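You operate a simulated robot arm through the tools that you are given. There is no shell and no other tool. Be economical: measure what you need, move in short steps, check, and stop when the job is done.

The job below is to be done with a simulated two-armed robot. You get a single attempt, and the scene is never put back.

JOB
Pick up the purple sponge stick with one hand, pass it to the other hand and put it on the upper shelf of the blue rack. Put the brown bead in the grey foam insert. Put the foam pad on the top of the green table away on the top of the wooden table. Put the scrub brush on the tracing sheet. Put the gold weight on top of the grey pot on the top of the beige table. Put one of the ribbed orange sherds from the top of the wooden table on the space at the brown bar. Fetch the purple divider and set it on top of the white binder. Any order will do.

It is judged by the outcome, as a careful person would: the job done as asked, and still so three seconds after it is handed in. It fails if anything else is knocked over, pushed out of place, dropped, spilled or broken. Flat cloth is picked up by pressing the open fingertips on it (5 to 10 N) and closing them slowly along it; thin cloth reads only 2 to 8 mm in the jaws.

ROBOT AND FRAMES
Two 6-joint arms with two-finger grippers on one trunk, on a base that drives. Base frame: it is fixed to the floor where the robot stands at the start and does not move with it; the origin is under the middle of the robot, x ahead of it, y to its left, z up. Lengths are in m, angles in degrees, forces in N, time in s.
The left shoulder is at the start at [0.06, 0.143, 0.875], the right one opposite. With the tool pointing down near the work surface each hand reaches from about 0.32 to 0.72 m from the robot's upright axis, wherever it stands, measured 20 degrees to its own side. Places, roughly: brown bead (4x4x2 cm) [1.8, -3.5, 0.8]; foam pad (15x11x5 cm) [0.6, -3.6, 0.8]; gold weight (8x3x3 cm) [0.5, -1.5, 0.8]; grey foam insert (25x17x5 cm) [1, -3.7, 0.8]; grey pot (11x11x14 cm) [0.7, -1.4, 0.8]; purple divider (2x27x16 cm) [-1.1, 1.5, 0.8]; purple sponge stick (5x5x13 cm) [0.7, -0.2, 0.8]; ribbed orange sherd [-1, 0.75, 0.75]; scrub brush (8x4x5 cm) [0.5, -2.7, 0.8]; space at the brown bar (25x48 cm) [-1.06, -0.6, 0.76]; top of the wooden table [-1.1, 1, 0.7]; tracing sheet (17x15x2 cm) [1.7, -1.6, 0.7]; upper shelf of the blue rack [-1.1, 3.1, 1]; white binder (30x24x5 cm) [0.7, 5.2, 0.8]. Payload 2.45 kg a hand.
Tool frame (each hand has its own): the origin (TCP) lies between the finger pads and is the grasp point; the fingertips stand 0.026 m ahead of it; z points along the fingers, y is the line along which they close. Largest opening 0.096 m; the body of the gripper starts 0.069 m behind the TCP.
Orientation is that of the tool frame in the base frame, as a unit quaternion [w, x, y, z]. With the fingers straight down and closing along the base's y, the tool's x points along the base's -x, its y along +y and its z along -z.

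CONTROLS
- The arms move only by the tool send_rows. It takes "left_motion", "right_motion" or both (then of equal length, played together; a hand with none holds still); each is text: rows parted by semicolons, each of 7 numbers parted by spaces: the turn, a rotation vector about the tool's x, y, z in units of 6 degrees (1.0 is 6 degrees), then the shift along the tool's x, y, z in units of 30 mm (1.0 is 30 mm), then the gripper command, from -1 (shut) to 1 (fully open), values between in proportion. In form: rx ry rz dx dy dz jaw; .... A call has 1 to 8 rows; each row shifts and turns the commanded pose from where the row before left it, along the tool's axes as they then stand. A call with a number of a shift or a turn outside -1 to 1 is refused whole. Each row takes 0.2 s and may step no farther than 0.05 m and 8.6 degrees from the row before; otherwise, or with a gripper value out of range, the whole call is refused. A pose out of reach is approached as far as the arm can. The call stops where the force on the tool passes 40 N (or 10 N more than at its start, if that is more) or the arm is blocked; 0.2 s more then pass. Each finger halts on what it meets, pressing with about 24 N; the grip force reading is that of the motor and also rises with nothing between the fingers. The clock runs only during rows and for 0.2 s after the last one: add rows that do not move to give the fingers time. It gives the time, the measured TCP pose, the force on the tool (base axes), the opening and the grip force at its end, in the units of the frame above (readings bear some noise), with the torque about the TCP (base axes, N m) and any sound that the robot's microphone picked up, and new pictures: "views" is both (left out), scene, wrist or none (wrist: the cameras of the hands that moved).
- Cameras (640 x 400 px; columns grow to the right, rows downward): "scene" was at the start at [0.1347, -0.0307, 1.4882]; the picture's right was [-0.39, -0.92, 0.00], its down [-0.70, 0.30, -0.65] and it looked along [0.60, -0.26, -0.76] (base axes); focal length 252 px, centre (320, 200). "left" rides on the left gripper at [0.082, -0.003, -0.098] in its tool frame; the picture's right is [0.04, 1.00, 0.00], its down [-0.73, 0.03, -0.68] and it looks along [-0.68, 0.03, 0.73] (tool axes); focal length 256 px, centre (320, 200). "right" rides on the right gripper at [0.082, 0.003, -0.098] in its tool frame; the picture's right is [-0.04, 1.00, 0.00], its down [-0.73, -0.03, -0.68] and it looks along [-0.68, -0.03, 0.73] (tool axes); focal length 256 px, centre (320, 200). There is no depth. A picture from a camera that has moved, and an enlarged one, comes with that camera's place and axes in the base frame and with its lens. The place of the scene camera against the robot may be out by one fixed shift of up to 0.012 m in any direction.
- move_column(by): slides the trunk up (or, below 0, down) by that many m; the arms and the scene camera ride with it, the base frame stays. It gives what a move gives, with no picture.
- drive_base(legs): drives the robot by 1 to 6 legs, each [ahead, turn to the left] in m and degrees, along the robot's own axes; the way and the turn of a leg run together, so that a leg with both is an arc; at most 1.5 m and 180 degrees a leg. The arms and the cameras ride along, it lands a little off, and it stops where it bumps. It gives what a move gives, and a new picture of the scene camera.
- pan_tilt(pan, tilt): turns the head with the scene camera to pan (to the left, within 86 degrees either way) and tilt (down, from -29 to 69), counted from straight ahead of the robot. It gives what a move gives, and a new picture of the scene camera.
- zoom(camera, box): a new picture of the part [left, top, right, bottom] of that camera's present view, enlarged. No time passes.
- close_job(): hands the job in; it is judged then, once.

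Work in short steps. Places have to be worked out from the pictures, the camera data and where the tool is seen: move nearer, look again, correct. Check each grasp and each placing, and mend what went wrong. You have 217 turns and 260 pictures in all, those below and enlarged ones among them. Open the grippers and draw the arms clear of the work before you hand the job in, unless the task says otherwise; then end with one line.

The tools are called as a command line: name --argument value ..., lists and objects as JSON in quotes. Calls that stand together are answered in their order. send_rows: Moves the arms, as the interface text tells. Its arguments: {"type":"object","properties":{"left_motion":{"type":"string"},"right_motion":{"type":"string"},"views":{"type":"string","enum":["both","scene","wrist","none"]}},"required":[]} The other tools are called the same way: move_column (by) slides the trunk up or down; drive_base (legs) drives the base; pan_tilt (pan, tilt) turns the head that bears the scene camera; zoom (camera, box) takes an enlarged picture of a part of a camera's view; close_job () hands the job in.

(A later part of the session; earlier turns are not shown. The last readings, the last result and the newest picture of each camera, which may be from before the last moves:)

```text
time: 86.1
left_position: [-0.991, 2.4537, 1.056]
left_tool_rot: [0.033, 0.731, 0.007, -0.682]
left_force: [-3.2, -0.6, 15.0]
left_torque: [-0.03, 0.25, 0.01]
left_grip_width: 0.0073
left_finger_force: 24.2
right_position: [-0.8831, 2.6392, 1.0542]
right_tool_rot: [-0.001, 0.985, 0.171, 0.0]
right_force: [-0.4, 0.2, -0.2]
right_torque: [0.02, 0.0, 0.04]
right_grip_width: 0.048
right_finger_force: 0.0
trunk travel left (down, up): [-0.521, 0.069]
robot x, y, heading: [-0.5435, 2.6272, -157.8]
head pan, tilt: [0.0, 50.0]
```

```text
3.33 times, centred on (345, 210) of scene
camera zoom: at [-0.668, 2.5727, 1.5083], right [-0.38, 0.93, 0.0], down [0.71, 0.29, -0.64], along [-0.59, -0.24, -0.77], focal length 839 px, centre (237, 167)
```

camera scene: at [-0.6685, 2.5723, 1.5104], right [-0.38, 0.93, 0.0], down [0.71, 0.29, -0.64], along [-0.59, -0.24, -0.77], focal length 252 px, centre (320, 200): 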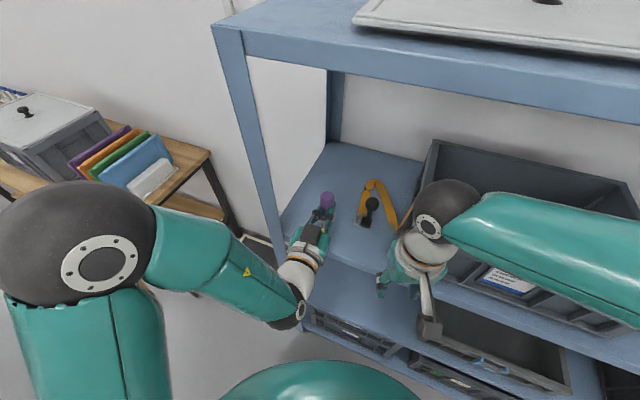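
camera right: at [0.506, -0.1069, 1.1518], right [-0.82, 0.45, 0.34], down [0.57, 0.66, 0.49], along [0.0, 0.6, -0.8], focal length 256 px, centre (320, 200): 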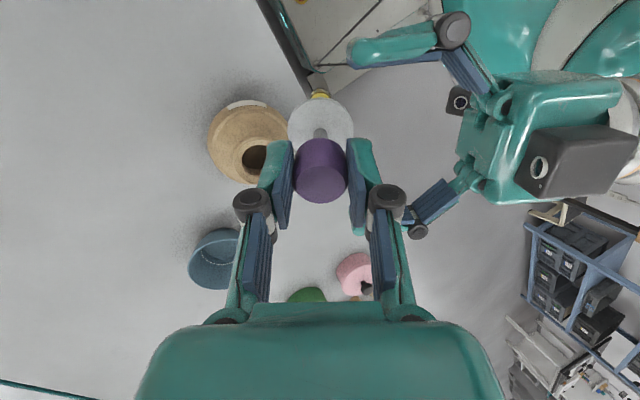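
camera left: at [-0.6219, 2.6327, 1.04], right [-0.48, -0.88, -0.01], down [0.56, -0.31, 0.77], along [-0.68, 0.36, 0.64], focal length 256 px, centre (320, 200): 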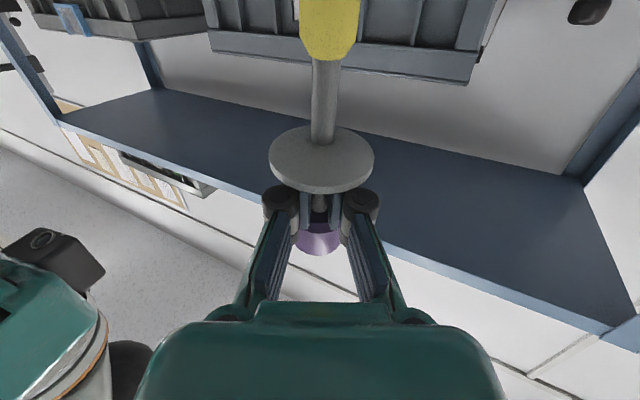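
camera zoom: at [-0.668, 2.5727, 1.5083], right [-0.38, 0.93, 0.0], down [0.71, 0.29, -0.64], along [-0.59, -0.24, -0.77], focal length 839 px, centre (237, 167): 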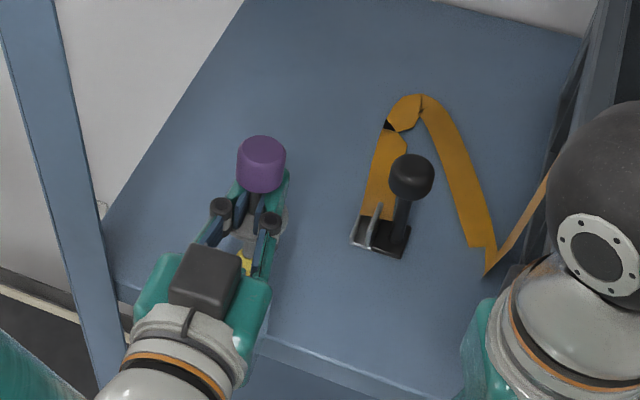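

Looks upright. Open the left fingers slowly, then check.

send_rows --left_motion "0 0 0 0 0 0 -0.8;0 0 0 0 0 0 -0.65;0 0 0 0 0 0 -0.5;0 0 0 0 0 0 -0.35;0 0 0 0 0 0 -0.3" --views "none"

zoom --camera "scene" --box '[270, 150, 420, 270]'

zoom --camera "left" --box '[200, 0, 440, 300]'

```text
time: 87.3
left_position: [-0.991, 2.4552, 1.0552]
left_tool_rot: [0.031, 0.731, 0.006, -0.681]
left_force: [0.1, -0.7, 0.2]
left_torque: [-0.03, -0.03, 0.01]
left_grip_width: 0.0331
left_finger_force: 0.0
right_position: [-0.8824, 2.6383, 1.0543]
right_tool_rot: [0.0, 0.985, 0.171, 0.001]
right_force: [0.5, -0.3, 0.2]
right_torque: [-0.03, 0.0, -0.02]
right_grip_width: 0.0479
right_finger_force: 0.1
trunk travel left (down, up): [-0.521, 0.069]
robot x, y, heading: [-0.5456, 2.6283, -157.8]
head pan, tilt: [0.0, 50.0]
```

```text
3.33 times, centred on (345, 210) of scene
camera zoom: at [-0.6686, 2.5723, 1.5082], right [-0.38, 0.93, 0.0], down [0.71, 0.29, -0.64], along [-0.59, -0.24, -0.77], focal length 839 px, centre (237, 167)
```

zoom: 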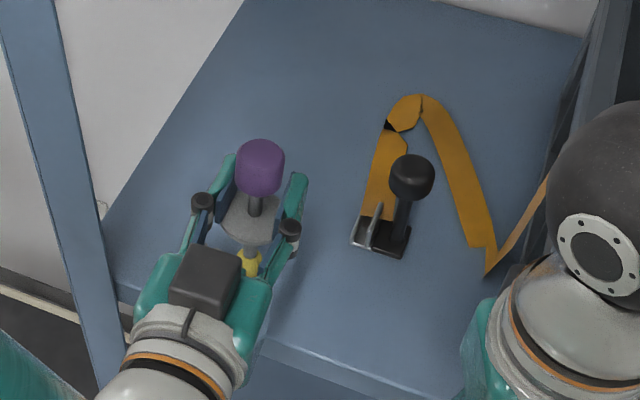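

```text
1.33 times, centred on (320, 150) of left
camera zoom: at [-0.8868, 2.4589, 0.9806], right [0.06, -1.0, 0.0], down [0.63, 0.03, 0.78], along [-0.78, -0.05, 0.63], focal length 341 px, centre (320, 267)
```

zoom: 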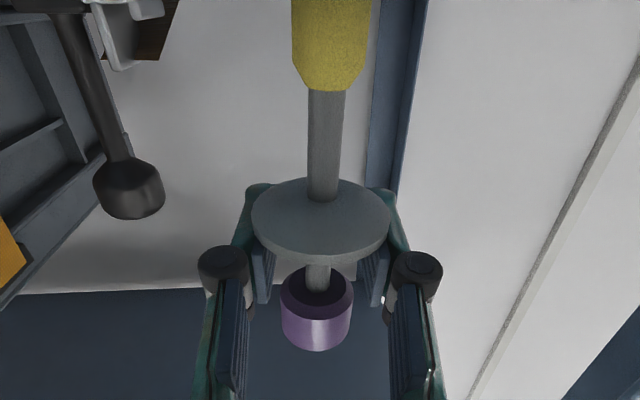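

It stands freely. Open wider and draw the left hand back along its axis in small steps.

send_rows --left_motion "0 0 0 0 0 0 0.1;0 0 0 0 0 0 0.3;0 0 0 0 0 0 0.3;0 0 0 0 0 -0.5 0.3;0 0 0 0 0 -0.5 0.3;0 0 0 0 0 0 0.3" --views "none"

zoom --camera "left" --box '[0, 0, 640, 400]'

```text
time: 88.7
left_position: [-0.989, 2.4575, 1.059]
left_tool_rot: [0.032, 0.73, 0.008, -0.683]
left_force: [0.5, -0.7, 0.0]
left_torque: [-0.02, -0.01, -0.01]
left_grip_width: 0.0625
left_finger_force: 0.1
left hand out of reach, approached as far as the arm can: row 4, 5
right_position: [-0.8825, 2.6376, 1.0541]
right_tool_rot: [0.0, 0.985, 0.17, 0.001]
right_force: [-0.5, 0.2, 0.6]
right_torque: [-0.01, -0.01, 0.01]
right_grip_width: 0.048
right_finger_force: 0.1
trunk travel left (down, up): [-0.521, 0.069]
robot x, y, heading: [-0.545, 2.6269, -157.4]
head pan, tilt: [0.0, 50.0]
```

```text
1.00 times, centred on (320, 200) of left (not enlarged: the box is as wide or as high as the picture)
camera zoom: at [-0.8847, 2.4627, 0.9832], right [0.06, -1.0, 0.0], down [0.63, 0.03, 0.78], along [-0.78, -0.05, 0.63], focal length 256 px, centre (320, 200)
```

zoom: 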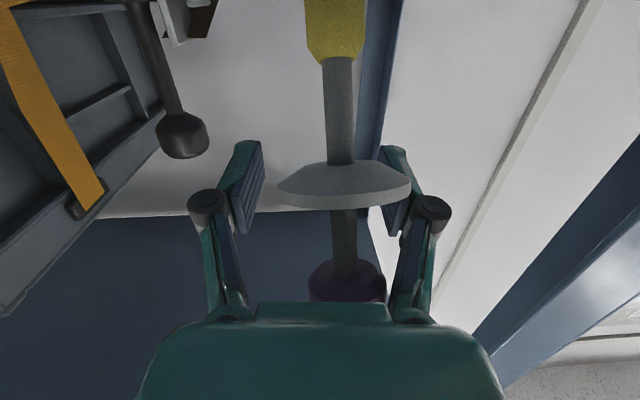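

The stick has leaned towards the hand; I look from the scene camera.

zoom --camera "scene" --box '[270, 150, 420, 270]'

```text
3.33 times, centred on (345, 210) of scene
camera zoom: at [-0.6687, 2.5722, 1.5083], right [-0.38, 0.93, 0.0], down [0.71, 0.29, -0.64], along [-0.59, -0.24, -0.77], focal length 839 px, centre (237, 167)
```

zoom: 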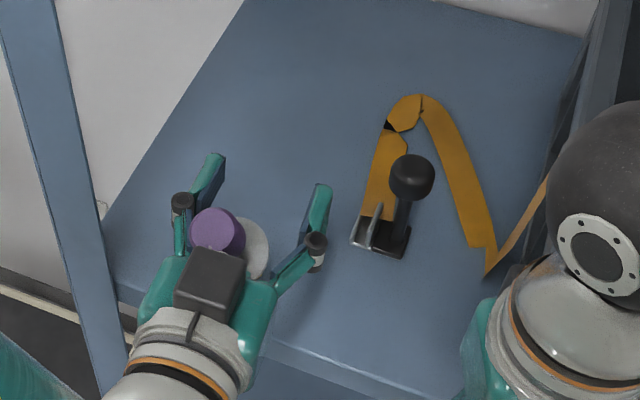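

The stick leans with its head on the palm. Plan: re-clamp it at the disc (it now leans toward the palm), pitch the hand down so it's upright, and set it down again. First centre the hand with a 1° base turn.

drive_base --legs '[[0, 1.0]]'

zoom --camera "left" --box '[160, 50, 480, 330]'

```text
time: 89.5
left_position: [-0.9868, 2.4484, 1.0572]
left_tool_rot: [0.038, 0.73, 0.015, -0.682]
left_force: [-1.0, 0.2, 0.0]
left_torque: [-0.02, -0.02, 0.0]
left_grip_width: 0.0624
left_finger_force: 0.1
right_position: [-0.8833, 2.6328, 1.0532]
right_tool_rot: [0.0, 0.984, 0.18, 0.001]
right_force: [-0.1, -0.3, 0.5]
right_torque: [-0.03, 0.0, 0.0]
right_grip_width: 0.0479
right_finger_force: 0.1
trunk travel left (down, up): [-0.521, 0.069]
robot x, y, heading: [-0.5452, 2.6268, -156.4]
head pan, tilt: [0.0, 50.0]
camera scene: at [-0.6681, 2.571, 1.5083], right [-0.4, 0.92, 0.0], down [0.7, 0.3, -0.64], along [-0.59, -0.25, -0.77], focal length 252 px, centre (320, 200)
```

scene: 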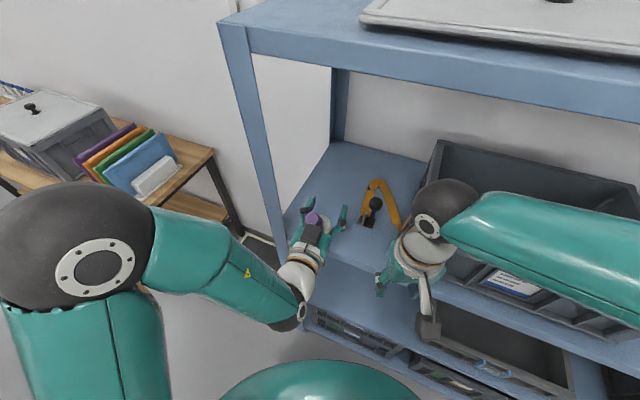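

```text
1.43 times, centred on (320, 190) of left
camera zoom: at [-0.8825, 2.4565, 0.9834], right [0.08, -1.0, 0.0], down [0.63, 0.04, 0.78], along [-0.78, -0.06, 0.63], focal length 366 px, centre (320, 214)
```

zoom: 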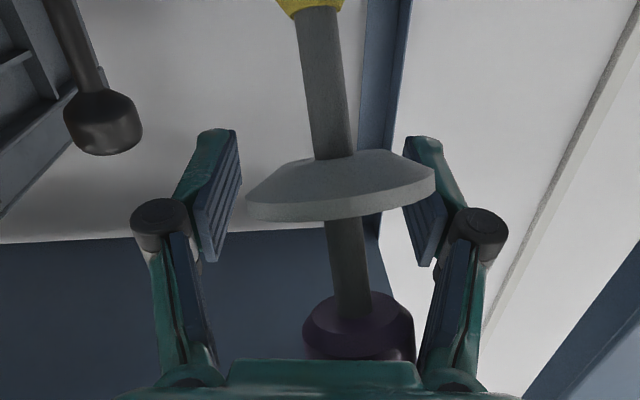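

Disc is between the pads. Close gently on it.

send_rows --left_motion "0 0 0 0 0 0 0.2;0 0 0 0 0 0 0.1;0 0 0 0 0 0 0;0 0 0 0 0 0 -0.1;0 0 0 0 0 0 -0.2;0 0 0 0 0 0 -0.3;0 0 0 0 0 0 -0.3" --views "wrist"

```text
time: 91.0
left_position: [-0.9866, 2.4495, 1.0581]
left_tool_rot: [0.037, 0.73, 0.014, -0.682]
left_force: [-0.1, -1.1, 0.7]
left_torque: [0.02, 0.02, 0.01]
left_grip_width: 0.0337
left_finger_force: 0.2
right_position: [-0.882, 2.6316, 1.054]
right_tool_rot: [-0.001, 0.984, 0.18, 0.002]
right_force: [0.8, -0.6, 0.4]
right_torque: [0.01, -0.01, 0.02]
right_grip_width: 0.0478
right_finger_force: 0.1
trunk travel left (down, up): [-0.521, 0.069]
robot x, y, heading: [-0.5402, 2.6249, -156.8]
head pan, tilt: [0.0, 50.0]
camera left: at [-0.8825, 2.4566, 0.9838], right [0.08, -1.0, 0.0], down [0.63, 0.04, 0.78], along [-0.78, -0.06, 0.63], focal length 256 px, centre (320, 200)
```

left: 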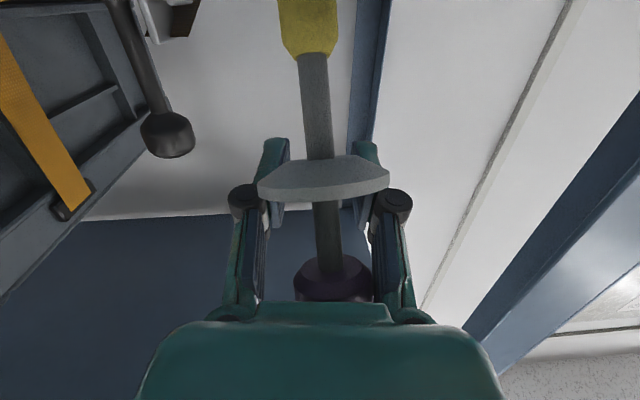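

The pads passed above the disc, so they will take the shaft again. Close fully.

send_rows --left_motion "0 0 0 0 0 0 -0.5;0 0 0 0 0 0 -0.7;0 0 0 0 0 0 -0.9;0 0 0 0 0 0 -1;0 0 0 0 0 0 -1" --views "none"

move_column --by 0.04

zoom --camera "left" --box '[0, 0, 640, 400]'

zoom --camera "scene" --box '[260, 150, 410, 270]'

```text
time: 92.2
left_position: [-0.9858, 2.4504, 1.0599]
left_tool_rot: [0.038, 0.728, 0.014, -0.684]
left_force: [-2.9, -0.1, 17.1]
left_torque: [-0.05, 0.11, -0.02]
left_grip_width: 0.0106
left_finger_force: 24.2
right_position: [-0.883, 2.6324, 1.0543]
right_tool_rot: [-0.001, 0.984, 0.181, 0.0]
right_force: [0.1, -0.2, 0.2]
right_torque: [-0.03, -0.02, 0.0]
right_grip_width: 0.0483
right_finger_force: 0.1
trunk travel left (down, up): [-0.521, 0.069]
robot x, y, heading: [-0.5449, 2.6288, -156.8]
head pan, tilt: [0.0, 50.0]
```

```text
time: 93.1
left_position: [-0.9855, 2.4503, 1.0965]
left_tool_rot: [0.038, 0.731, 0.014, -0.681]
left_force: [-1.4, 0.4, -0.4]
left_torque: [0.04, 0.03, 0.01]
left_grip_width: 0.0106
left_finger_force: 23.9
right_position: [-0.8825, 2.6322, 1.0938]
right_tool_rot: [0.0, 0.984, 0.18, 0.0]
right_force: [-0.2, 0.9, 0.4]
right_torque: [-0.02, 0.03, 0.02]
right_grip_width: 0.0478
right_finger_force: 0.1
trunk travel left (down, up): [-0.561, 0.029]
robot x, y, heading: [-0.5439, 2.6262, -156.6]
head pan, tilt: [0.0, 50.0]
```

```text
1.00 times, centred on (320, 200) of left (not enlarged: the box is as wide or as high as the picture)
camera zoom: at [-0.8824, 2.4565, 1.0233], right [0.08, -1.0, 0.0], down [0.62, 0.04, 0.78], along [-0.78, -0.06, 0.63], focal length 256 px, centre (320, 200)
```

zoom: 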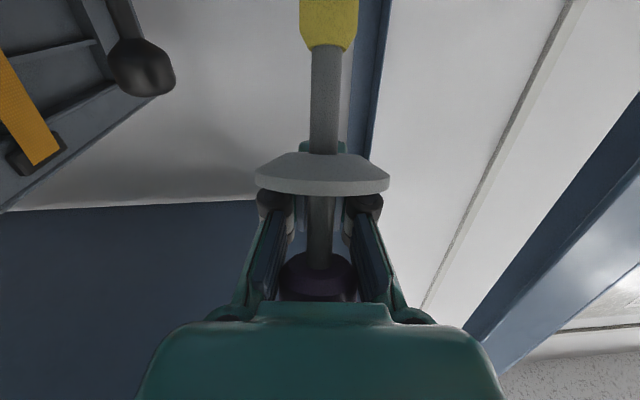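

```text
3.33 times, centred on (335, 210) of scene
camera zoom: at [-0.6685, 2.5709, 1.5482], right [-0.4, 0.92, 0.0], down [0.7, 0.3, -0.64], along [-0.59, -0.25, -0.77], focal length 839 px, centre (270, 167)
```

zoom: 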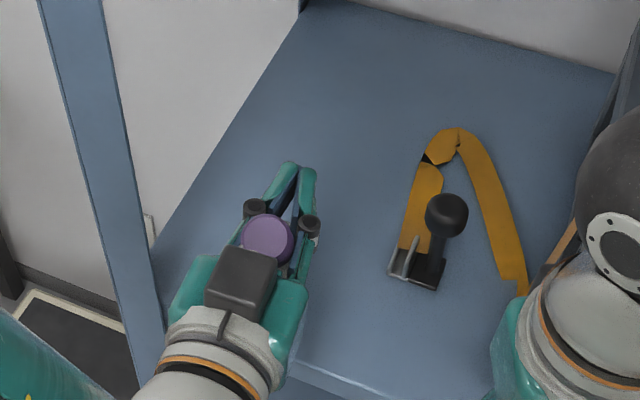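

Gripped again with the stick leaning back in the hand. I pitch the hand down ~36° to bring the stick upright.

send_rows --left_motion "0 1 0 0 0 0 -1;0 1 0 0 0 0 -1;0 1 0 0 0 0 -1;0 1 0 0 0 0 -1;0 1 0 0 0 0 -1;0 1 0 0 0 0 -1;0 0 0 0 0 0 -1" --views "both"

zoom --camera "scene" --box '[250, 130, 430, 270]'

```text
time: 94.7
left_position: [-0.9867, 2.4478, 1.0994]
left_tool_rot: [0.031, 0.905, 0.025, -0.424]
left_force: [-0.4, -0.4, -0.3]
left_torque: [0.03, -0.01, 0.02]
left_grip_width: 0.0107
left_finger_force: 23.9
right_position: [-0.8831, 2.6327, 1.0948]
right_tool_rot: [0.001, 0.984, 0.18, 0.001]
right_force: [0.5, 0.2, 1.0]
right_torque: [0.01, 0.0, 0.02]
right_grip_width: 0.0478
right_finger_force: 0.0
trunk travel left (down, up): [-0.561, 0.029]
robot x, y, heading: [-0.5461, 2.625, -156.7]
head pan, tilt: [0.0, 50.0]
camera scene: at [-0.6681, 2.571, 1.5483], right [-0.4, 0.92, 0.0], down [0.7, 0.3, -0.64], along [-0.59, -0.25, -0.77], focal length 252 px, centre (320, 200)
camera left: at [-0.8584, 2.4605, 1.0992], right [0.1, -1.0, 0.01], down [0.05, 0.01, 1.0], along [-0.99, -0.1, 0.05], focal length 256 px, centre (320, 200)
```

scene: 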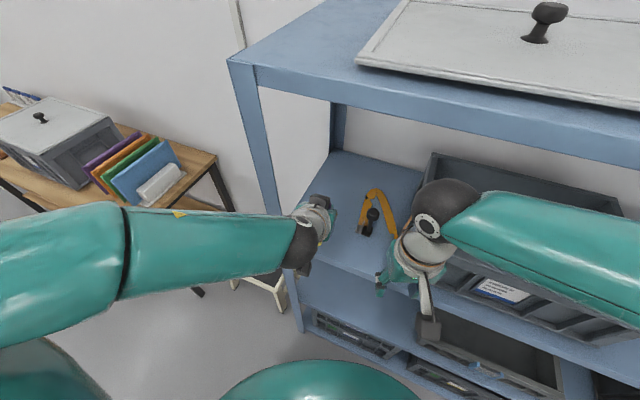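
left: 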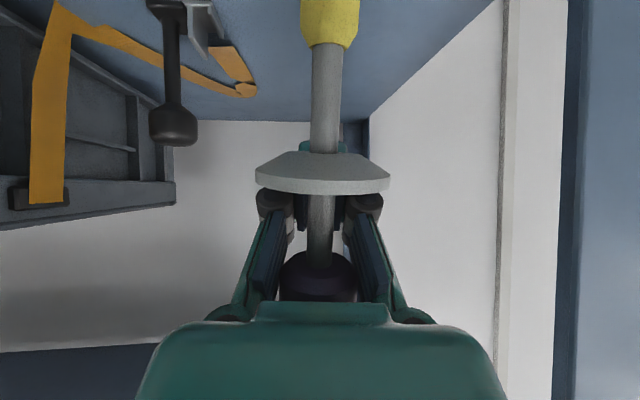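

```text
2.86 times, centred on (340, 200) of scene
camera zoom: at [-0.6681, 2.571, 1.5483], right [-0.4, 0.92, 0.0], down [0.7, 0.3, -0.64], along [-0.59, -0.25, -0.77], focal length 719 px, centre (263, 200)
```

zoom: 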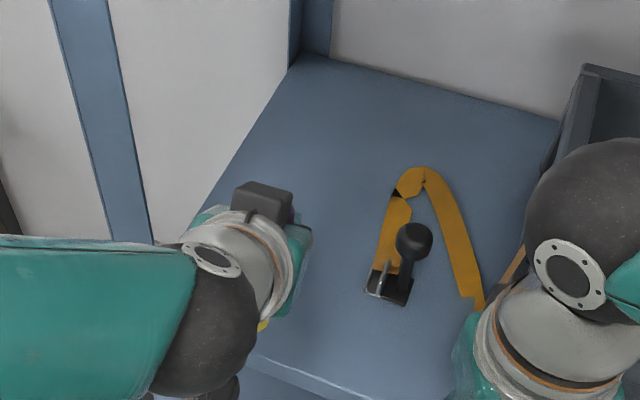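

The disc's view shows the stick now over-tilted by ~17° (lower end toward the robot). I pitch back up 17°.

send_rows --left_motion "0 -0.95 0 0 0 0 -1;0 -0.95 0 0 0 0 -1;0 -0.95 0 0 0 0 -1;0 0 0 0 0 0 -1" --views "wrist"

zoom --camera "scene" --box '[250, 130, 430, 270]'

```text
time: 95.7
left_position: [-0.9859, 2.4494, 1.0984]
left_tool_rot: [0.036, 0.832, 0.021, -0.553]
left_force: [0.7, 0.0, -1.3]
left_torque: [-0.02, 0.01, -0.01]
left_grip_width: 0.0104
left_finger_force: 23.7
right_position: [-0.8825, 2.6331, 1.0944]
right_tool_rot: [0.0, 0.984, 0.181, 0.002]
right_force: [0.1, 0.0, -1.2]
right_torque: [-0.03, 0.02, -0.02]
right_grip_width: 0.0482
right_finger_force: 0.0
trunk travel left (down, up): [-0.561, 0.029]
robot x, y, heading: [-0.5471, 2.6268, -156.7]
head pan, tilt: [0.0, 50.0]
camera left: at [-0.8633, 2.4592, 1.0613], right [0.09, -1.0, 0.0], down [0.34, 0.03, 0.94], along [-0.94, -0.08, 0.34], focal length 256 px, centre (320, 200)
```

left: 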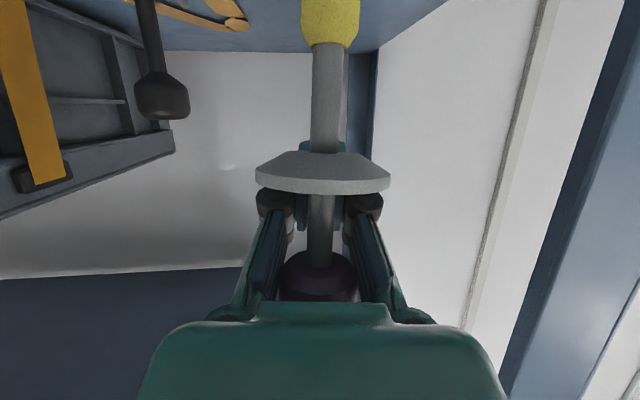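

```text
2.86 times, centred on (340, 200) of scene
camera zoom: at [-0.668, 2.571, 1.5483], right [-0.4, 0.92, 0.0], down [0.7, 0.3, -0.64], along [-0.59, -0.25, -0.77], focal length 719 px, centre (263, 200)
```

zoom: 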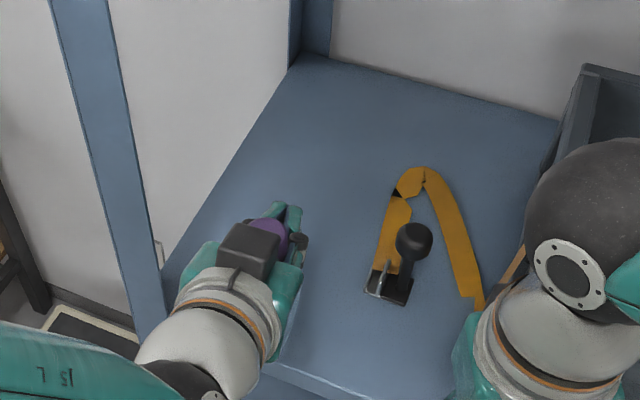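

Stick is now about vertical (≈3°). Drive 2 cm deeper, then lower.

drive_base --legs '[[0.02, 0]]'

move_column --by -0.025

move_column --by -0.006

move_column --by -0.005

move_column --by -0.004

```text
time: 96.5
left_position: [-1.007, 2.4412, 1.0979]
left_tool_rot: [0.035, 0.833, 0.021, -0.552]
left_force: [-0.9, 0.3, -0.7]
left_torque: [0.01, 0.0, -0.03]
left_grip_width: 0.0106
left_finger_force: 24.1
right_position: [-0.9025, 2.6232, 1.0934]
right_tool_rot: [-0.001, 0.984, 0.18, 0.002]
right_force: [-0.5, 0.0, -0.2]
right_torque: [0.0, -0.06, -0.03]
right_grip_width: 0.0481
right_finger_force: 0.1
trunk travel left (down, up): [-0.561, 0.029]
robot x, y, heading: [-0.5639, 2.617, -157.0]
head pan, tilt: [0.0, 50.0]
camera scene: at [-0.6896, 2.5618, 1.5481], right [-0.4, 0.92, 0.0], down [0.7, 0.3, -0.64], along [-0.59, -0.25, -0.77], focal length 252 px, centre (320, 200)
```

scene: 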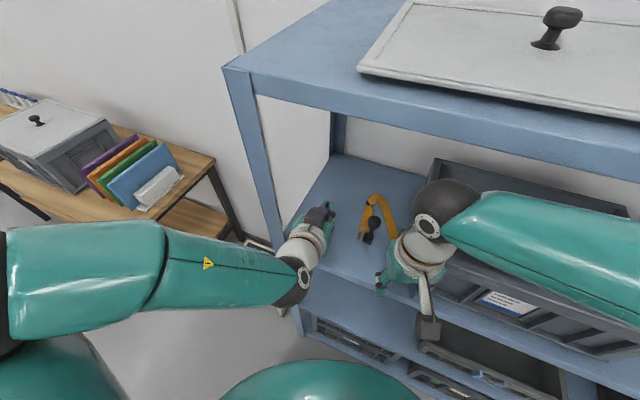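

```text
time: 97.2
left_position: [-1.005, 2.4401, 1.074]
left_tool_rot: [0.036, 0.832, 0.02, -0.553]
left_force: [-0.1, 0.3, 0.1]
left_torque: [0.0, 0.01, -0.01]
left_grip_width: 0.0107
left_finger_force: 23.5
right_position: [-0.9019, 2.6236, 1.0703]
right_tool_rot: [0.0, 0.983, 0.181, 0.001]
right_force: [-0.2, -0.1, 0.2]
right_torque: [0.01, 0.01, 0.0]
right_grip_width: 0.048
right_finger_force: 0.0
trunk travel left (down, up): [-0.536, 0.054]
robot x, y, heading: [-0.5603, 2.6166, -156.8]
head pan, tilt: [0.0, 50.0]
```

```text
time: 97.7
left_position: [-1.0053, 2.4407, 1.0675]
left_tool_rot: [0.035, 0.833, 0.02, -0.552]
left_force: [0.2, 0.4, -0.2]
left_torque: [0.01, 0.02, 0.0]
left_grip_width: 0.0106
left_finger_force: 24.0
right_position: [-0.9017, 2.6232, 1.0637]
right_tool_rot: [0.001, 0.984, 0.18, 0.001]
right_force: [-0.9, -0.3, 0.3]
right_torque: [-0.02, 0.0, -0.01]
right_grip_width: 0.0483
right_finger_force: 0.1
trunk travel left (down, up): [-0.53, 0.06]
robot x, y, heading: [-0.5621, 2.6166, -156.9]
head pan, tilt: [0.0, 50.0]
```

```text
time: 98.3
left_position: [-1.0052, 2.4421, 1.0636]
left_tool_rot: [0.036, 0.833, 0.02, -0.552]
left_force: [0.3, 0.5, -0.9]
left_torque: [-0.01, 0.02, 0.01]
left_grip_width: 0.0105
left_finger_force: 24.1
right_position: [-0.9018, 2.623, 1.0594]
right_tool_rot: [-0.001, 0.984, 0.181, 0.001]
right_force: [0.2, -0.5, 0.5]
right_torque: [0.0, -0.02, 0.0]
right_grip_width: 0.0481
right_finger_force: 0.0
trunk travel left (down, up): [-0.525, 0.065]
robot x, y, heading: [-0.5659, 2.619, -156.6]
head pan, tilt: [0.0, 50.0]
```

```text
time: 98.8
left_position: [-1.0055, 2.4406, 1.0596]
left_tool_rot: [0.035, 0.832, 0.02, -0.554]
left_force: [0.7, 0.3, 0.3]
left_torque: [0.01, 0.0, -0.02]
left_grip_width: 0.0106
left_finger_force: 23.1
right_position: [-0.9016, 2.6243, 1.0554]
right_tool_rot: [0.0, 0.984, 0.18, 0.001]
right_force: [-0.4, 0.6, 0.7]
right_torque: [0.01, -0.04, -0.01]
right_grip_width: 0.0481
right_finger_force: 0.0
trunk travel left (down, up): [-0.521, 0.069]
robot x, y, heading: [-0.5618, 2.6168, -156.7]
head pan, tilt: [0.0, 50.0]
```

move_column --by -0.004

move_column --by -0.003

move_column --by -0.003

```text
time: 99.3
left_position: [-1.0059, 2.4423, 1.0552]
left_tool_rot: [0.036, 0.832, 0.021, -0.553]
left_force: [0.6, 0.8, 0.5]
left_torque: [0.0, 0.01, 0.01]
left_grip_width: 0.0106
left_finger_force: 23.9
right_position: [-0.9011, 2.6242, 1.0509]
right_tool_rot: [-0.001, 0.984, 0.181, 0.0]
right_force: [0.6, 0.2, -0.2]
right_torque: [-0.01, -0.04, -0.02]
right_grip_width: 0.0481
right_finger_force: 0.1
trunk travel left (down, up): [-0.517, 0.073]
robot x, y, heading: [-0.5617, 2.6204, -156.6]
head pan, tilt: [0.0, 50.0]
```

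```text
time: 99.9
left_position: [-1.0057, 2.4415, 1.0548]
left_tool_rot: [0.036, 0.831, 0.021, -0.555]
left_force: [0.9, -1.4, 11.8]
left_torque: [-0.02, -0.43, -0.01]
left_grip_width: 0.0108
left_finger_force: 24.1
right_position: [-0.9016, 2.624, 1.0478]
right_tool_rot: [0.0, 0.984, 0.18, 0.001]
right_force: [-0.3, 0.1, 0.2]
right_torque: [-0.02, 0.0, 0.01]
right_grip_width: 0.0478
right_finger_force: 0.0
trunk travel left (down, up): [-0.514, 0.076]
robot x, y, heading: [-0.5661, 2.6176, -156.8]
head pan, tilt: [0.0, 50.0]
```

```text
time: 100.4
left_position: [-1.0045, 2.4424, 1.0535]
left_tool_rot: [0.037, 0.829, 0.021, -0.558]
left_force: [0.0, 0.0, 33.8]
left_torque: [0.04, -1.05, 0.02]
left_grip_width: 0.0106
left_finger_force: 23.6
right_position: [-0.9001, 2.6241, 1.0451]
right_tool_rot: [0.0, 0.984, 0.18, 0.0]
right_force: [1.0, 0.0, 0.3]
right_torque: [0.01, 0.01, 0.01]
right_grip_width: 0.048
right_finger_force: 0.0
trunk travel left (down, up): [-0.511, 0.079]
robot x, y, heading: [-0.5617, 2.6194, -156.8]
head pan, tilt: [0.0, 50.0]
```

Contact with the base ~3 cm behind the TCP. Unload, look at the tilt, then release slowly.

move_column --by 0.004

send_rows --left_motion "0 0 0 0 0 0 -0.8;0 0 0 0 0 0 -0.75;0 0 0 0 0 0 -0.7;0 0 0 0 0 0 -0.7;0 0 0 0 0 0 -0.7" --views "wrist"

```text
time: 100.9
left_position: [-1.0061, 2.441, 1.0537]
left_tool_rot: [0.036, 0.831, 0.021, -0.554]
left_force: [-4.8, 2.1, 19.5]
left_torque: [0.09, -0.32, 0.04]
left_grip_width: 0.0106
left_finger_force: 24.0
right_position: [-0.9012, 2.6256, 1.0487]
right_tool_rot: [0.0, 0.983, 0.181, 0.001]
right_force: [0.0, 0.5, 0.3]
right_torque: [0.02, -0.02, 0.0]
right_grip_width: 0.0481
right_finger_force: 0.0
trunk travel left (down, up): [-0.515, 0.075]
robot x, y, heading: [-0.5661, 2.616, -156.8]
head pan, tilt: [0.0, 50.0]
```

```text
time: 102.1
left_position: [-1.0045, 2.4399, 1.0525]
left_tool_rot: [0.036, 0.832, 0.021, -0.553]
left_force: [-3.8, -0.4, 12.3]
left_torque: [0.0, -0.16, -0.02]
left_grip_width: 0.0153
left_finger_force: 0.1
right_position: [-0.9006, 2.6247, 1.0486]
right_tool_rot: [0.0, 0.984, 0.18, 0.001]
right_force: [-0.1, 0.1, 0.2]
right_torque: [0.01, -0.01, -0.01]
right_grip_width: 0.048
right_finger_force: 0.0
trunk travel left (down, up): [-0.515, 0.075]
robot x, y, heading: [-0.563, 2.6178, -156.8]
head pan, tilt: [0.0, 50.0]
camera left: at [-0.8822, 2.4511, 1.0157], right [0.09, -1.0, 0.0], down [0.34, 0.03, 0.94], along [-0.94, -0.08, 0.34], focal length 256 px, centre (320, 200)
```

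left: 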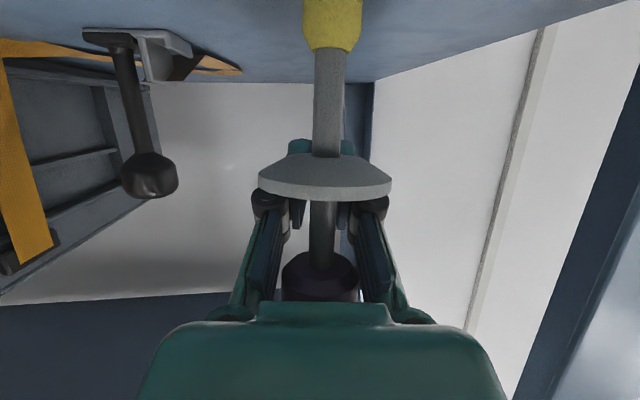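

The fingers still press down on the disc (12 N). Raise slightly until free, then open more.

move_column --by 0.003

zoom --camera "left" --box '[0, 0, 640, 400]'

```text
time: 102.6
left_position: [-1.004, 2.4412, 1.0539]
left_tool_rot: [0.036, 0.834, 0.021, -0.551]
left_force: [-0.1, 0.2, -0.2]
left_torque: [0.03, 0.0, -0.02]
left_grip_width: 0.0144
left_finger_force: 0.1
right_position: [-0.9031, 2.6237, 1.0502]
right_tool_rot: [0.0, 0.984, 0.18, 0.001]
right_force: [0.3, -0.3, -0.3]
right_torque: [0.0, -0.05, 0.03]
right_grip_width: 0.0482
right_finger_force: 0.1
trunk travel left (down, up): [-0.518, 0.072]
robot x, y, heading: [-0.5654, 2.6169, -156.9]
head pan, tilt: [0.0, 50.0]
```

```text
1.00 times, centred on (320, 200) of left (not enlarged: the box is as wide or as high as the picture)
camera zoom: at [-0.8818, 2.4509, 1.0177], right [0.09, -1.0, 0.0], down [0.34, 0.03, 0.94], along [-0.94, -0.08, 0.34], focal length 256 px, centre (320, 200)
```

zoom: 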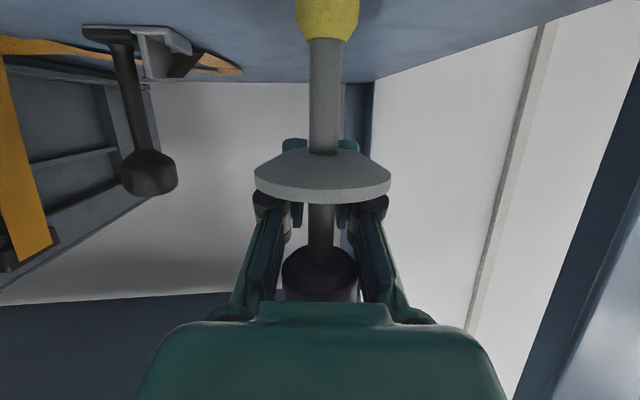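

Force-free now. Open wide in place and then back off 1 cm by driving to see whether it stands.

send_rows --left_motion "0 0 0 0 0 0 -0.5;0 0 0 0 0 0 -0.2;0 0 0 0 0 0 0.2;0 0 0 0 0 0 0.5;0 0 0 0 0 0 0.7;0 0 0 0 0 0 0.7" --views "wrist"

```text
time: 104.0
left_position: [-1.0059, 2.4425, 1.0558]
left_tool_rot: [0.035, 0.832, 0.02, -0.553]
left_force: [0.0, 0.3, -0.2]
left_torque: [0.02, 0.01, 0.0]
left_grip_width: 0.0819
left_finger_force: 0.1
right_position: [-0.9032, 2.6242, 1.0515]
right_tool_rot: [0.0, 0.984, 0.18, 0.0]
right_force: [0.2, 0.5, -1.0]
right_torque: [-0.01, 0.02, -0.04]
right_grip_width: 0.048
right_finger_force: 0.1
trunk travel left (down, up): [-0.518, 0.072]
robot x, y, heading: [-0.5656, 2.6148, -156.6]
head pan, tilt: [0.0, 50.0]
camera left: at [-0.8826, 2.4509, 1.0188], right [0.09, -1.0, 0.0], down [0.34, 0.03, 0.94], along [-0.94, -0.08, 0.34], focal length 256 px, centre (320, 200)
```

left: 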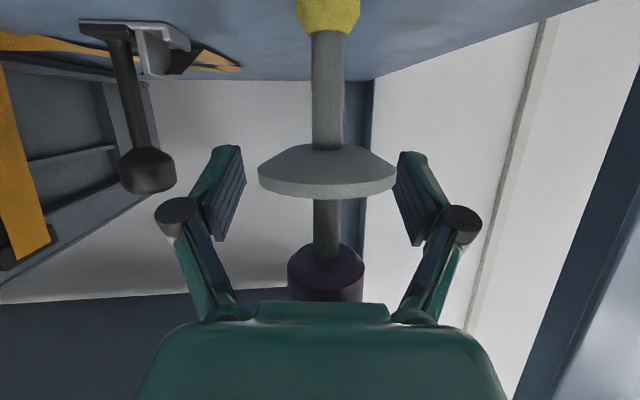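

It appears to stand. Back off 1.5 cm and re-check.

drive_base --legs '[[-0.015, 0]]'

zoom --camera "left" --box '[0, 0, 640, 400]'

```text
time: 104.8
left_position: [-0.9911, 2.4471, 1.0561]
left_tool_rot: [0.035, 0.833, 0.019, -0.552]
left_force: [0.7, -0.2, 0.0]
left_torque: [-0.02, 0.06, 0.04]
left_grip_width: 0.0817
left_finger_force: 0.0
right_position: [-0.8866, 2.6295, 1.052]
right_tool_rot: [0.0, 0.983, 0.181, 0.0]
right_force: [0.9, 1.1, -1.0]
right_torque: [-0.03, 0.04, -0.03]
right_grip_width: 0.0482
right_finger_force: 0.1
trunk travel left (down, up): [-0.518, 0.072]
robot x, y, heading: [-0.5503, 2.6256, -156.8]
head pan, tilt: [0.0, 50.0]
camera scene: at [-0.672, 2.5694, 1.5055], right [-0.4, 0.92, 0.0], down [0.7, 0.3, -0.64], along [-0.59, -0.25, -0.77], focal length 252 px, centre (320, 200)
```

scene: 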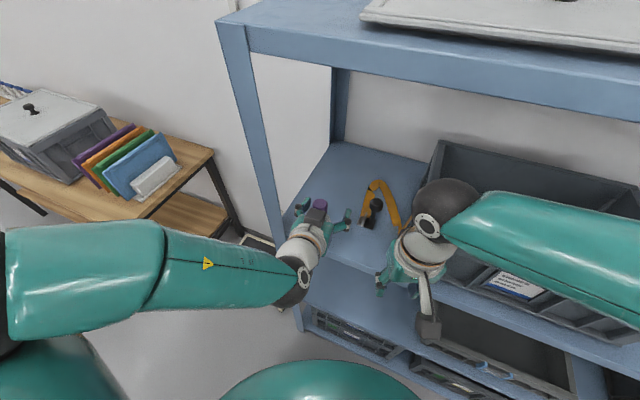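

```text
1.00 times, centred on (320, 200) of left (not enlarged: the box is as wide or as high as the picture)
camera zoom: at [-0.8678, 2.4573, 1.0193], right [0.09, -1.0, 0.0], down [0.34, 0.03, 0.94], along [-0.94, -0.08, 0.34], focal length 256 px, centre (320, 200)
```

zoom: 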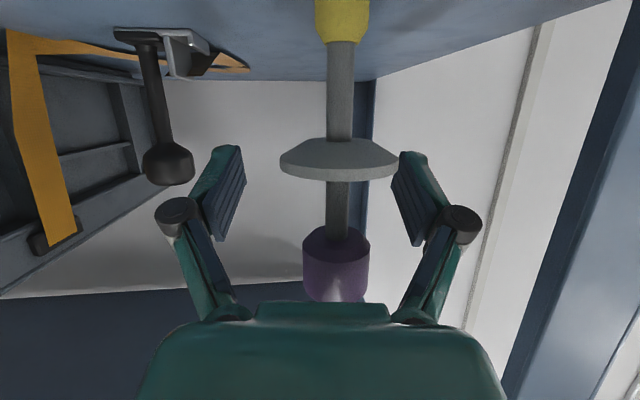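

It stands on its own. I back off along an arc so the fingers don't sweep sideways into it.

send_rows --left_motion "0 0 0 0 0 0 1;0 0 0 0 0 0 1" --views "none"

drive_base --legs '[[-0.03, 2]]'

zoom --camera "left" --box '[0, 0, 640, 400]'

```text
time: 105.4
left_position: [-0.9923, 2.4477, 1.0563]
left_tool_rot: [0.036, 0.832, 0.021, -0.554]
left_force: [-0.4, 0.2, 0.0]
left_torque: [0.0, -0.01, 0.01]
left_grip_width: 0.0958
left_finger_force: 0.1
right_position: [-0.8882, 2.6292, 1.0525]
right_tool_rot: [0.0, 0.984, 0.181, 0.001]
right_force: [-0.3, 1.2, 0.5]
right_torque: [-0.02, 0.0, 0.01]
right_grip_width: 0.0481
right_finger_force: 0.1
trunk travel left (down, up): [-0.518, 0.072]
robot x, y, heading: [-0.551, 2.6219, -156.8]
head pan, tilt: [0.0, 50.0]
```

```text
time: 106.2
left_position: [-0.9547, 2.4462, 1.0576]
left_tool_rot: [0.045, 0.831, 0.034, -0.553]
left_force: [0.6, 0.8, 0.7]
left_torque: [-0.02, -0.03, 0.05]
left_grip_width: 0.0963
left_finger_force: 0.0
right_position: [-0.8591, 2.6326, 1.0532]
right_tool_rot: [0.0, 0.98, 0.197, 0.0]
right_force: [1.1, 0.6, 0.0]
right_torque: [-0.05, 0.09, 0.0]
right_grip_width: 0.0478
right_finger_force: 0.0
trunk travel left (down, up): [-0.518, 0.072]
robot x, y, heading: [-0.5211, 2.6339, -154.6]
head pan, tilt: [0.0, 50.0]
camera scene: at [-0.6419, 2.5783, 1.5056], right [-0.43, 0.9, 0.0], down [0.69, 0.33, -0.64], along [-0.58, -0.28, -0.76], focal length 252 px, centre (320, 200)
```

scene: 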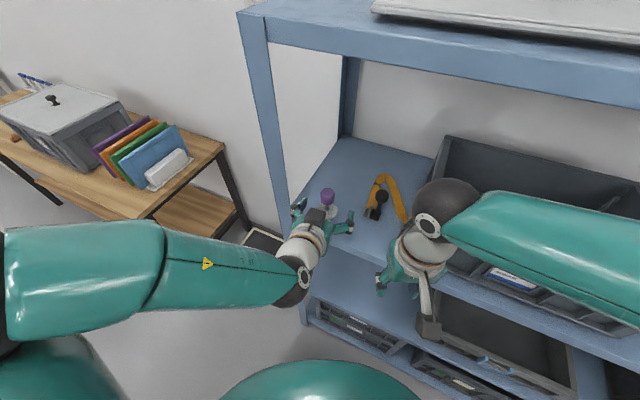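

```text
1.00 times, centred on (320, 200) of left (not enlarged: the box is as wide or as high as the picture)
camera zoom: at [-0.8341, 2.4595, 1.0201], right [0.12, -0.99, 0.0], down [0.34, 0.04, 0.94], along [-0.93, -0.12, 0.34], focal length 256 px, centre (320, 200)
```

zoom: 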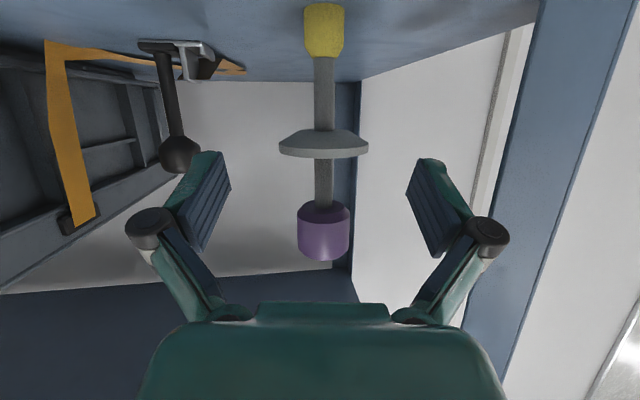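

Upright and clear. Back out fully.

drive_base --legs '[[-0.08, 1], [-0.3, 0]]'

zoom --camera "scene" --box '[100, 80, 420, 280]'

```text
time: 109.0
left_position: [-0.6098, 2.6064, 1.0577]
left_tool_rot: [0.05, 0.831, 0.042, -0.552]
left_force: [-0.1, 0.6, 0.7]
left_torque: [-0.02, -0.01, 0.02]
left_grip_width: 0.096
left_finger_force: 0.0
right_position: [-0.5169, 2.7939, 1.0529]
right_tool_rot: [-0.001, 0.979, 0.206, 0.0]
right_force: [0.9, 0.5, 0.7]
right_torque: [-0.03, 0.01, -0.03]
right_grip_width: 0.048
right_finger_force: 0.0
trunk travel left (down, up): [-0.518, 0.072]
robot x, y, heading: [-0.1802, 2.8041, -153.8]
head pan, tilt: [0.0, 50.0]
camera scene: at [-0.2985, 2.7453, 1.5054], right [-0.44, 0.9, 0.0], down [0.69, 0.34, -0.64], along [-0.58, -0.28, -0.77], focal length 252 px, centre (320, 200)
```

scene: 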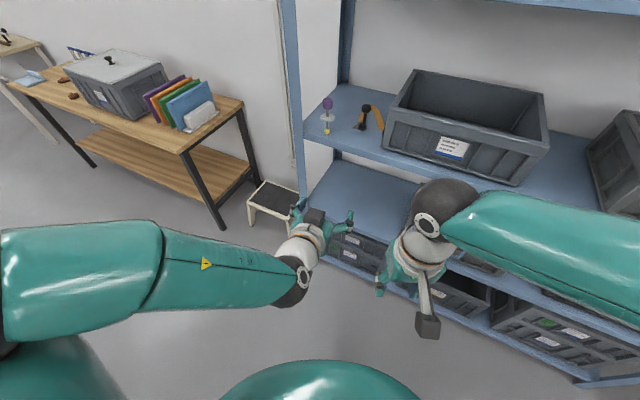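

```text
2.00 times, centred on (260, 180) of scene
camera zoom: at [-0.2985, 2.7453, 1.5054], right [-0.44, 0.9, 0.0], down [0.69, 0.34, -0.64], along [-0.58, -0.28, -0.77], focal length 503 px, centre (440, 240)
```

zoom: 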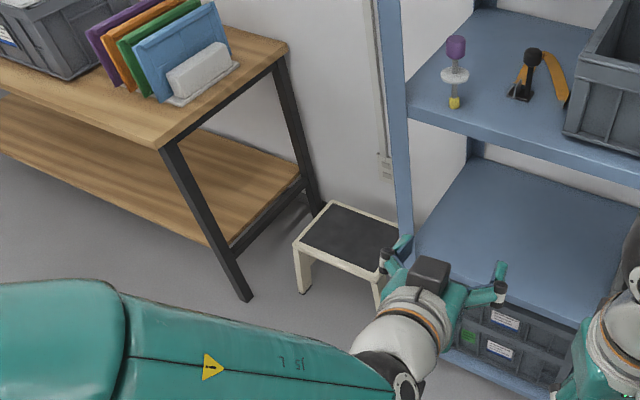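

The stick stands on the upper shelf. Now I bring the left tool back to pointing down.

send_rows --left_motion "0 1 0 0 0 0 0;0 1 0 0 0 0 0;0 1 0 0 0 0 0;0 1 0 0 0 0 0;0 1 0 0 0 0 0;0 1 0 0 0 0 0;0 1 0 0 0 0 0;0 1 0 0 0 0 0" --views "none"

send_rows --left_motion "0 1 0 0 0 0 0;0 1 0 0 0 0 0;0 1 0 0 0.5 0 0;0 0 -1 0 0.7 0 0;0 0 -1 0 0.7 0 0;0 0 -1 0 0.7 0 0;0 0 -1 0 0.7 0 0;0 0 0 0 0.7 0 0" --views "none"

pan_tilt --pan 60 --tilt 25

```text
time: 110.8
left_position: [-0.6121, 2.6055, 1.0583]
left_tool_rot: [0.028, 0.984, 0.059, -0.165]
left_force: [-0.2, 0.0, -0.5]
left_torque: [0.01, -0.01, -0.01]
left_grip_width: 0.048
left_finger_force: 0.1
right_position: [-0.5164, 2.7929, 1.0519]
right_tool_rot: [0.0, 0.978, 0.207, 0.001]
right_force: [0.7, 0.5, -0.6]
right_torque: [0.01, -0.01, 0.01]
right_grip_width: 0.048
right_finger_force: 0.0
trunk travel left (down, up): [-0.518, 0.072]
robot x, y, heading: [-0.1767, 2.8068, -153.6]
head pan, tilt: [0.0, 50.0]
```

```text
time: 112.6
left_position: [-0.5743, 2.4927, 1.0609]
left_tool_rot: [0.016, 0.963, 0.27, -0.013]
left_force: [0.6, 1.0, 0.0]
left_torque: [0.0, 0.01, 0.02]
left_grip_width: 0.0481
left_finger_force: 0.0
right_position: [-0.5166, 2.7933, 1.0535]
right_tool_rot: [0.0, 0.978, 0.208, 0.001]
right_force: [0.6, 0.2, 0.4]
right_torque: [0.0, 0.0, 0.0]
right_grip_width: 0.0481
right_finger_force: 0.0
trunk travel left (down, up): [-0.518, 0.072]
robot x, y, heading: [-0.1797, 2.8069, -153.5]
head pan, tilt: [0.0, 50.0]
```

```text
time: 113.9
left_position: [-0.5754, 2.4925, 1.0613]
left_tool_rot: [0.017, 0.963, 0.269, -0.013]
left_force: [-0.1, 0.0, 0.1]
left_torque: [0.01, -0.04, -0.01]
left_grip_width: 0.0481
left_finger_force: 0.0
right_position: [-0.5183, 2.7947, 1.0539]
right_tool_rot: [0.0, 0.978, 0.207, 0.001]
right_force: [0.2, -0.4, 0.0]
right_torque: [0.0, 0.0, 0.0]
right_grip_width: 0.0482
right_finger_force: 0.1
trunk travel left (down, up): [-0.518, 0.072]
robot x, y, heading: [-0.1812, 2.8086, -153.8]
head pan, tilt: [60.0, 25.0]
camera scene: at [-0.237, 2.6867, 1.5427], right [-1.0, 0.07, 0.0], down [0.03, 0.42, -0.91], along [-0.06, -0.9, -0.42], focal length 252 px, centre (320, 200)
```

scene: 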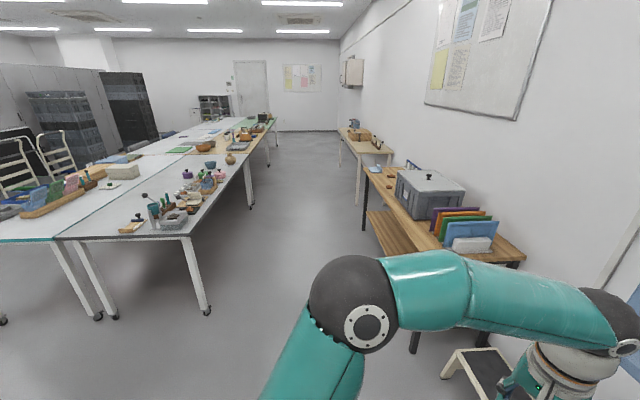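

Drive down to the wooden table and face it.

drive_base --legs '[[0, 64], [1.36, 0], [0, -90]]'

pan_tilt --pan 0 --tilt 40

```text
time: 126.9
left_position: [-0.625, 1.2283, 1.0611]
left_tool_rot: [0.016, 0.978, 0.209, -0.015]
left_force: [-0.3, 0.1, 0.0]
left_torque: [-0.08, -0.06, 0.0]
left_grip_width: 0.0479
left_finger_force: 0.0
right_position: [-0.5324, 1.5215, 1.0534]
right_tool_rot: [0.002, 0.989, 0.145, 0.001]
right_force: [-0.7, 1.4, -0.7]
right_torque: [-0.06, 0.0, 0.02]
right_grip_width: 0.0478
right_finger_force: 0.0
trunk travel left (down, up): [-0.518, 0.072]
robot x, y, heading: [-0.1744, 1.4483, -162.4]
head pan, tilt: [60.0, 25.0]
stopped in leg 3: the robot was blocked; the commanded pose is now the measured one
camera scene: at [-0.2534, 1.3439, 1.5429], right [-0.98, 0.22, 0.0], down [0.09, 0.41, -0.91], along [-0.2, -0.89, -0.42], focal length 252 px, centre (320, 200)
```

scene: 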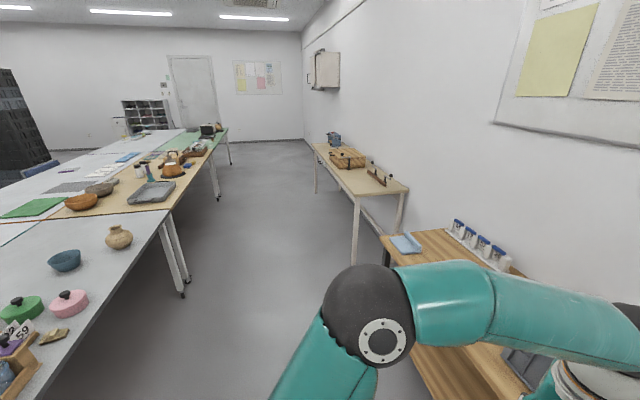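

```text
time: 128.2
left_position: [-0.6238, 1.2269, 1.0623]
left_tool_rot: [0.016, 0.978, 0.209, -0.015]
left_force: [-0.2, -1.0, -0.7]
left_torque: [0.0, 0.01, -0.01]
left_grip_width: 0.0481
left_finger_force: 0.0
right_position: [-0.529, 1.5187, 1.0541]
right_tool_rot: [0.0, 0.989, 0.146, 0.001]
right_force: [0.0, 1.4, 1.0]
right_torque: [-0.01, -0.01, -0.01]
right_grip_width: 0.0481
right_finger_force: 0.1
trunk travel left (down, up): [-0.518, 0.072]
robot x, y, heading: [-0.1772, 1.4503, -162.5]
head pan, tilt: [0.0, 40.0]
camera scene: at [-0.313, 1.4057, 1.5194], right [-0.3, 0.95, 0.0], down [0.61, 0.19, -0.77], along [-0.73, -0.23, -0.64], focal length 252 px, centre (320, 200)
```

scene: 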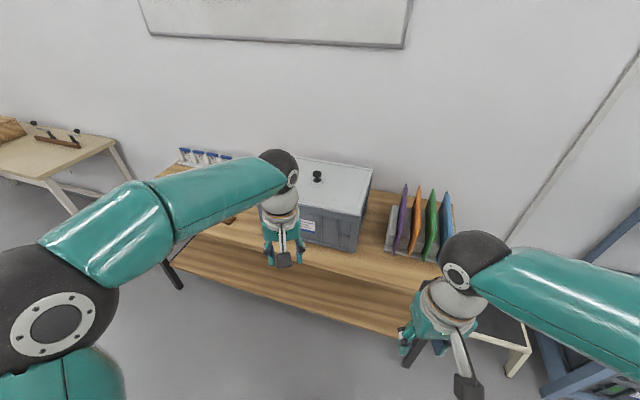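

zoom --camera "scene" --box '[360, 160, 480, 280]'

drive_base --legs '[[0, -17]]'

```text
3.33 times, centred on (420, 220) of scene
camera zoom: at [-0.313, 1.4057, 1.5194], right [-0.3, 0.95, 0.0], down [0.61, 0.19, -0.77], along [-0.73, -0.23, -0.64], focal length 839 px, centre (-13, 133)
```

zoom: 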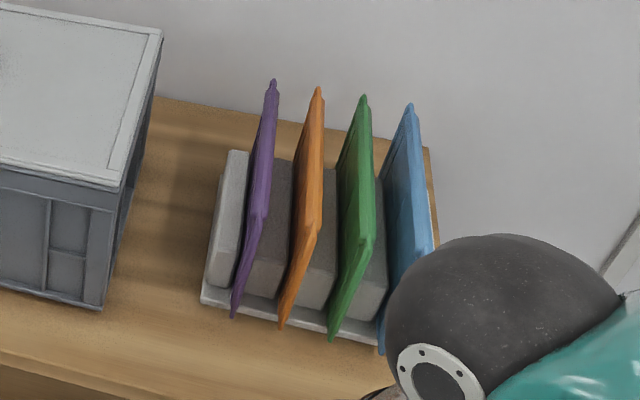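

```text
time: 129.7
left_position: [-0.6704, 1.3695, 1.0632]
left_tool_rot: [0.014, 0.998, 0.062, -0.018]
left_force: [0.0, 0.0, -0.1]
left_torque: [0.02, -0.02, -0.01]
left_grip_width: 0.048
left_finger_force: 0.1
right_position: [-0.4954, 1.6206, 1.0537]
right_tool_rot: [0.0, 1.0, -0.003, 0.001]
right_force: [-0.1, -0.1, 0.7]
right_torque: [-0.04, -0.04, 0.0]
right_grip_width: 0.0483
right_finger_force: 0.1
trunk travel left (down, up): [-0.518, 0.072]
robot x, y, heading: [-0.1784, 1.4395, -179.8]
head pan, tilt: [0.0, 40.0]
camera scene: at [-0.32, 1.4378, 1.5195], right [-0.01, 1.0, 0.0], down [0.64, 0.0, -0.77], along [-0.77, -0.01, -0.64], focal length 252 px, centre (320, 200)
```

scene: 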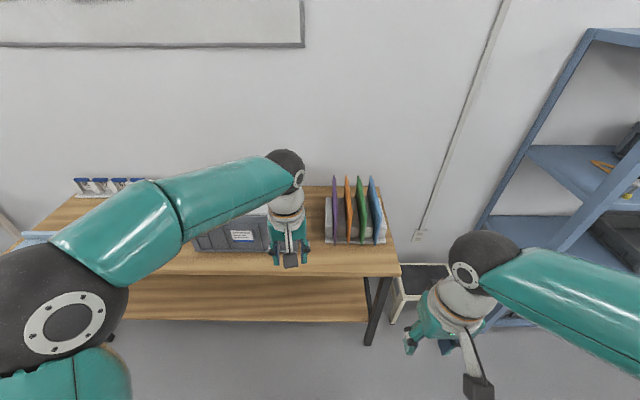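

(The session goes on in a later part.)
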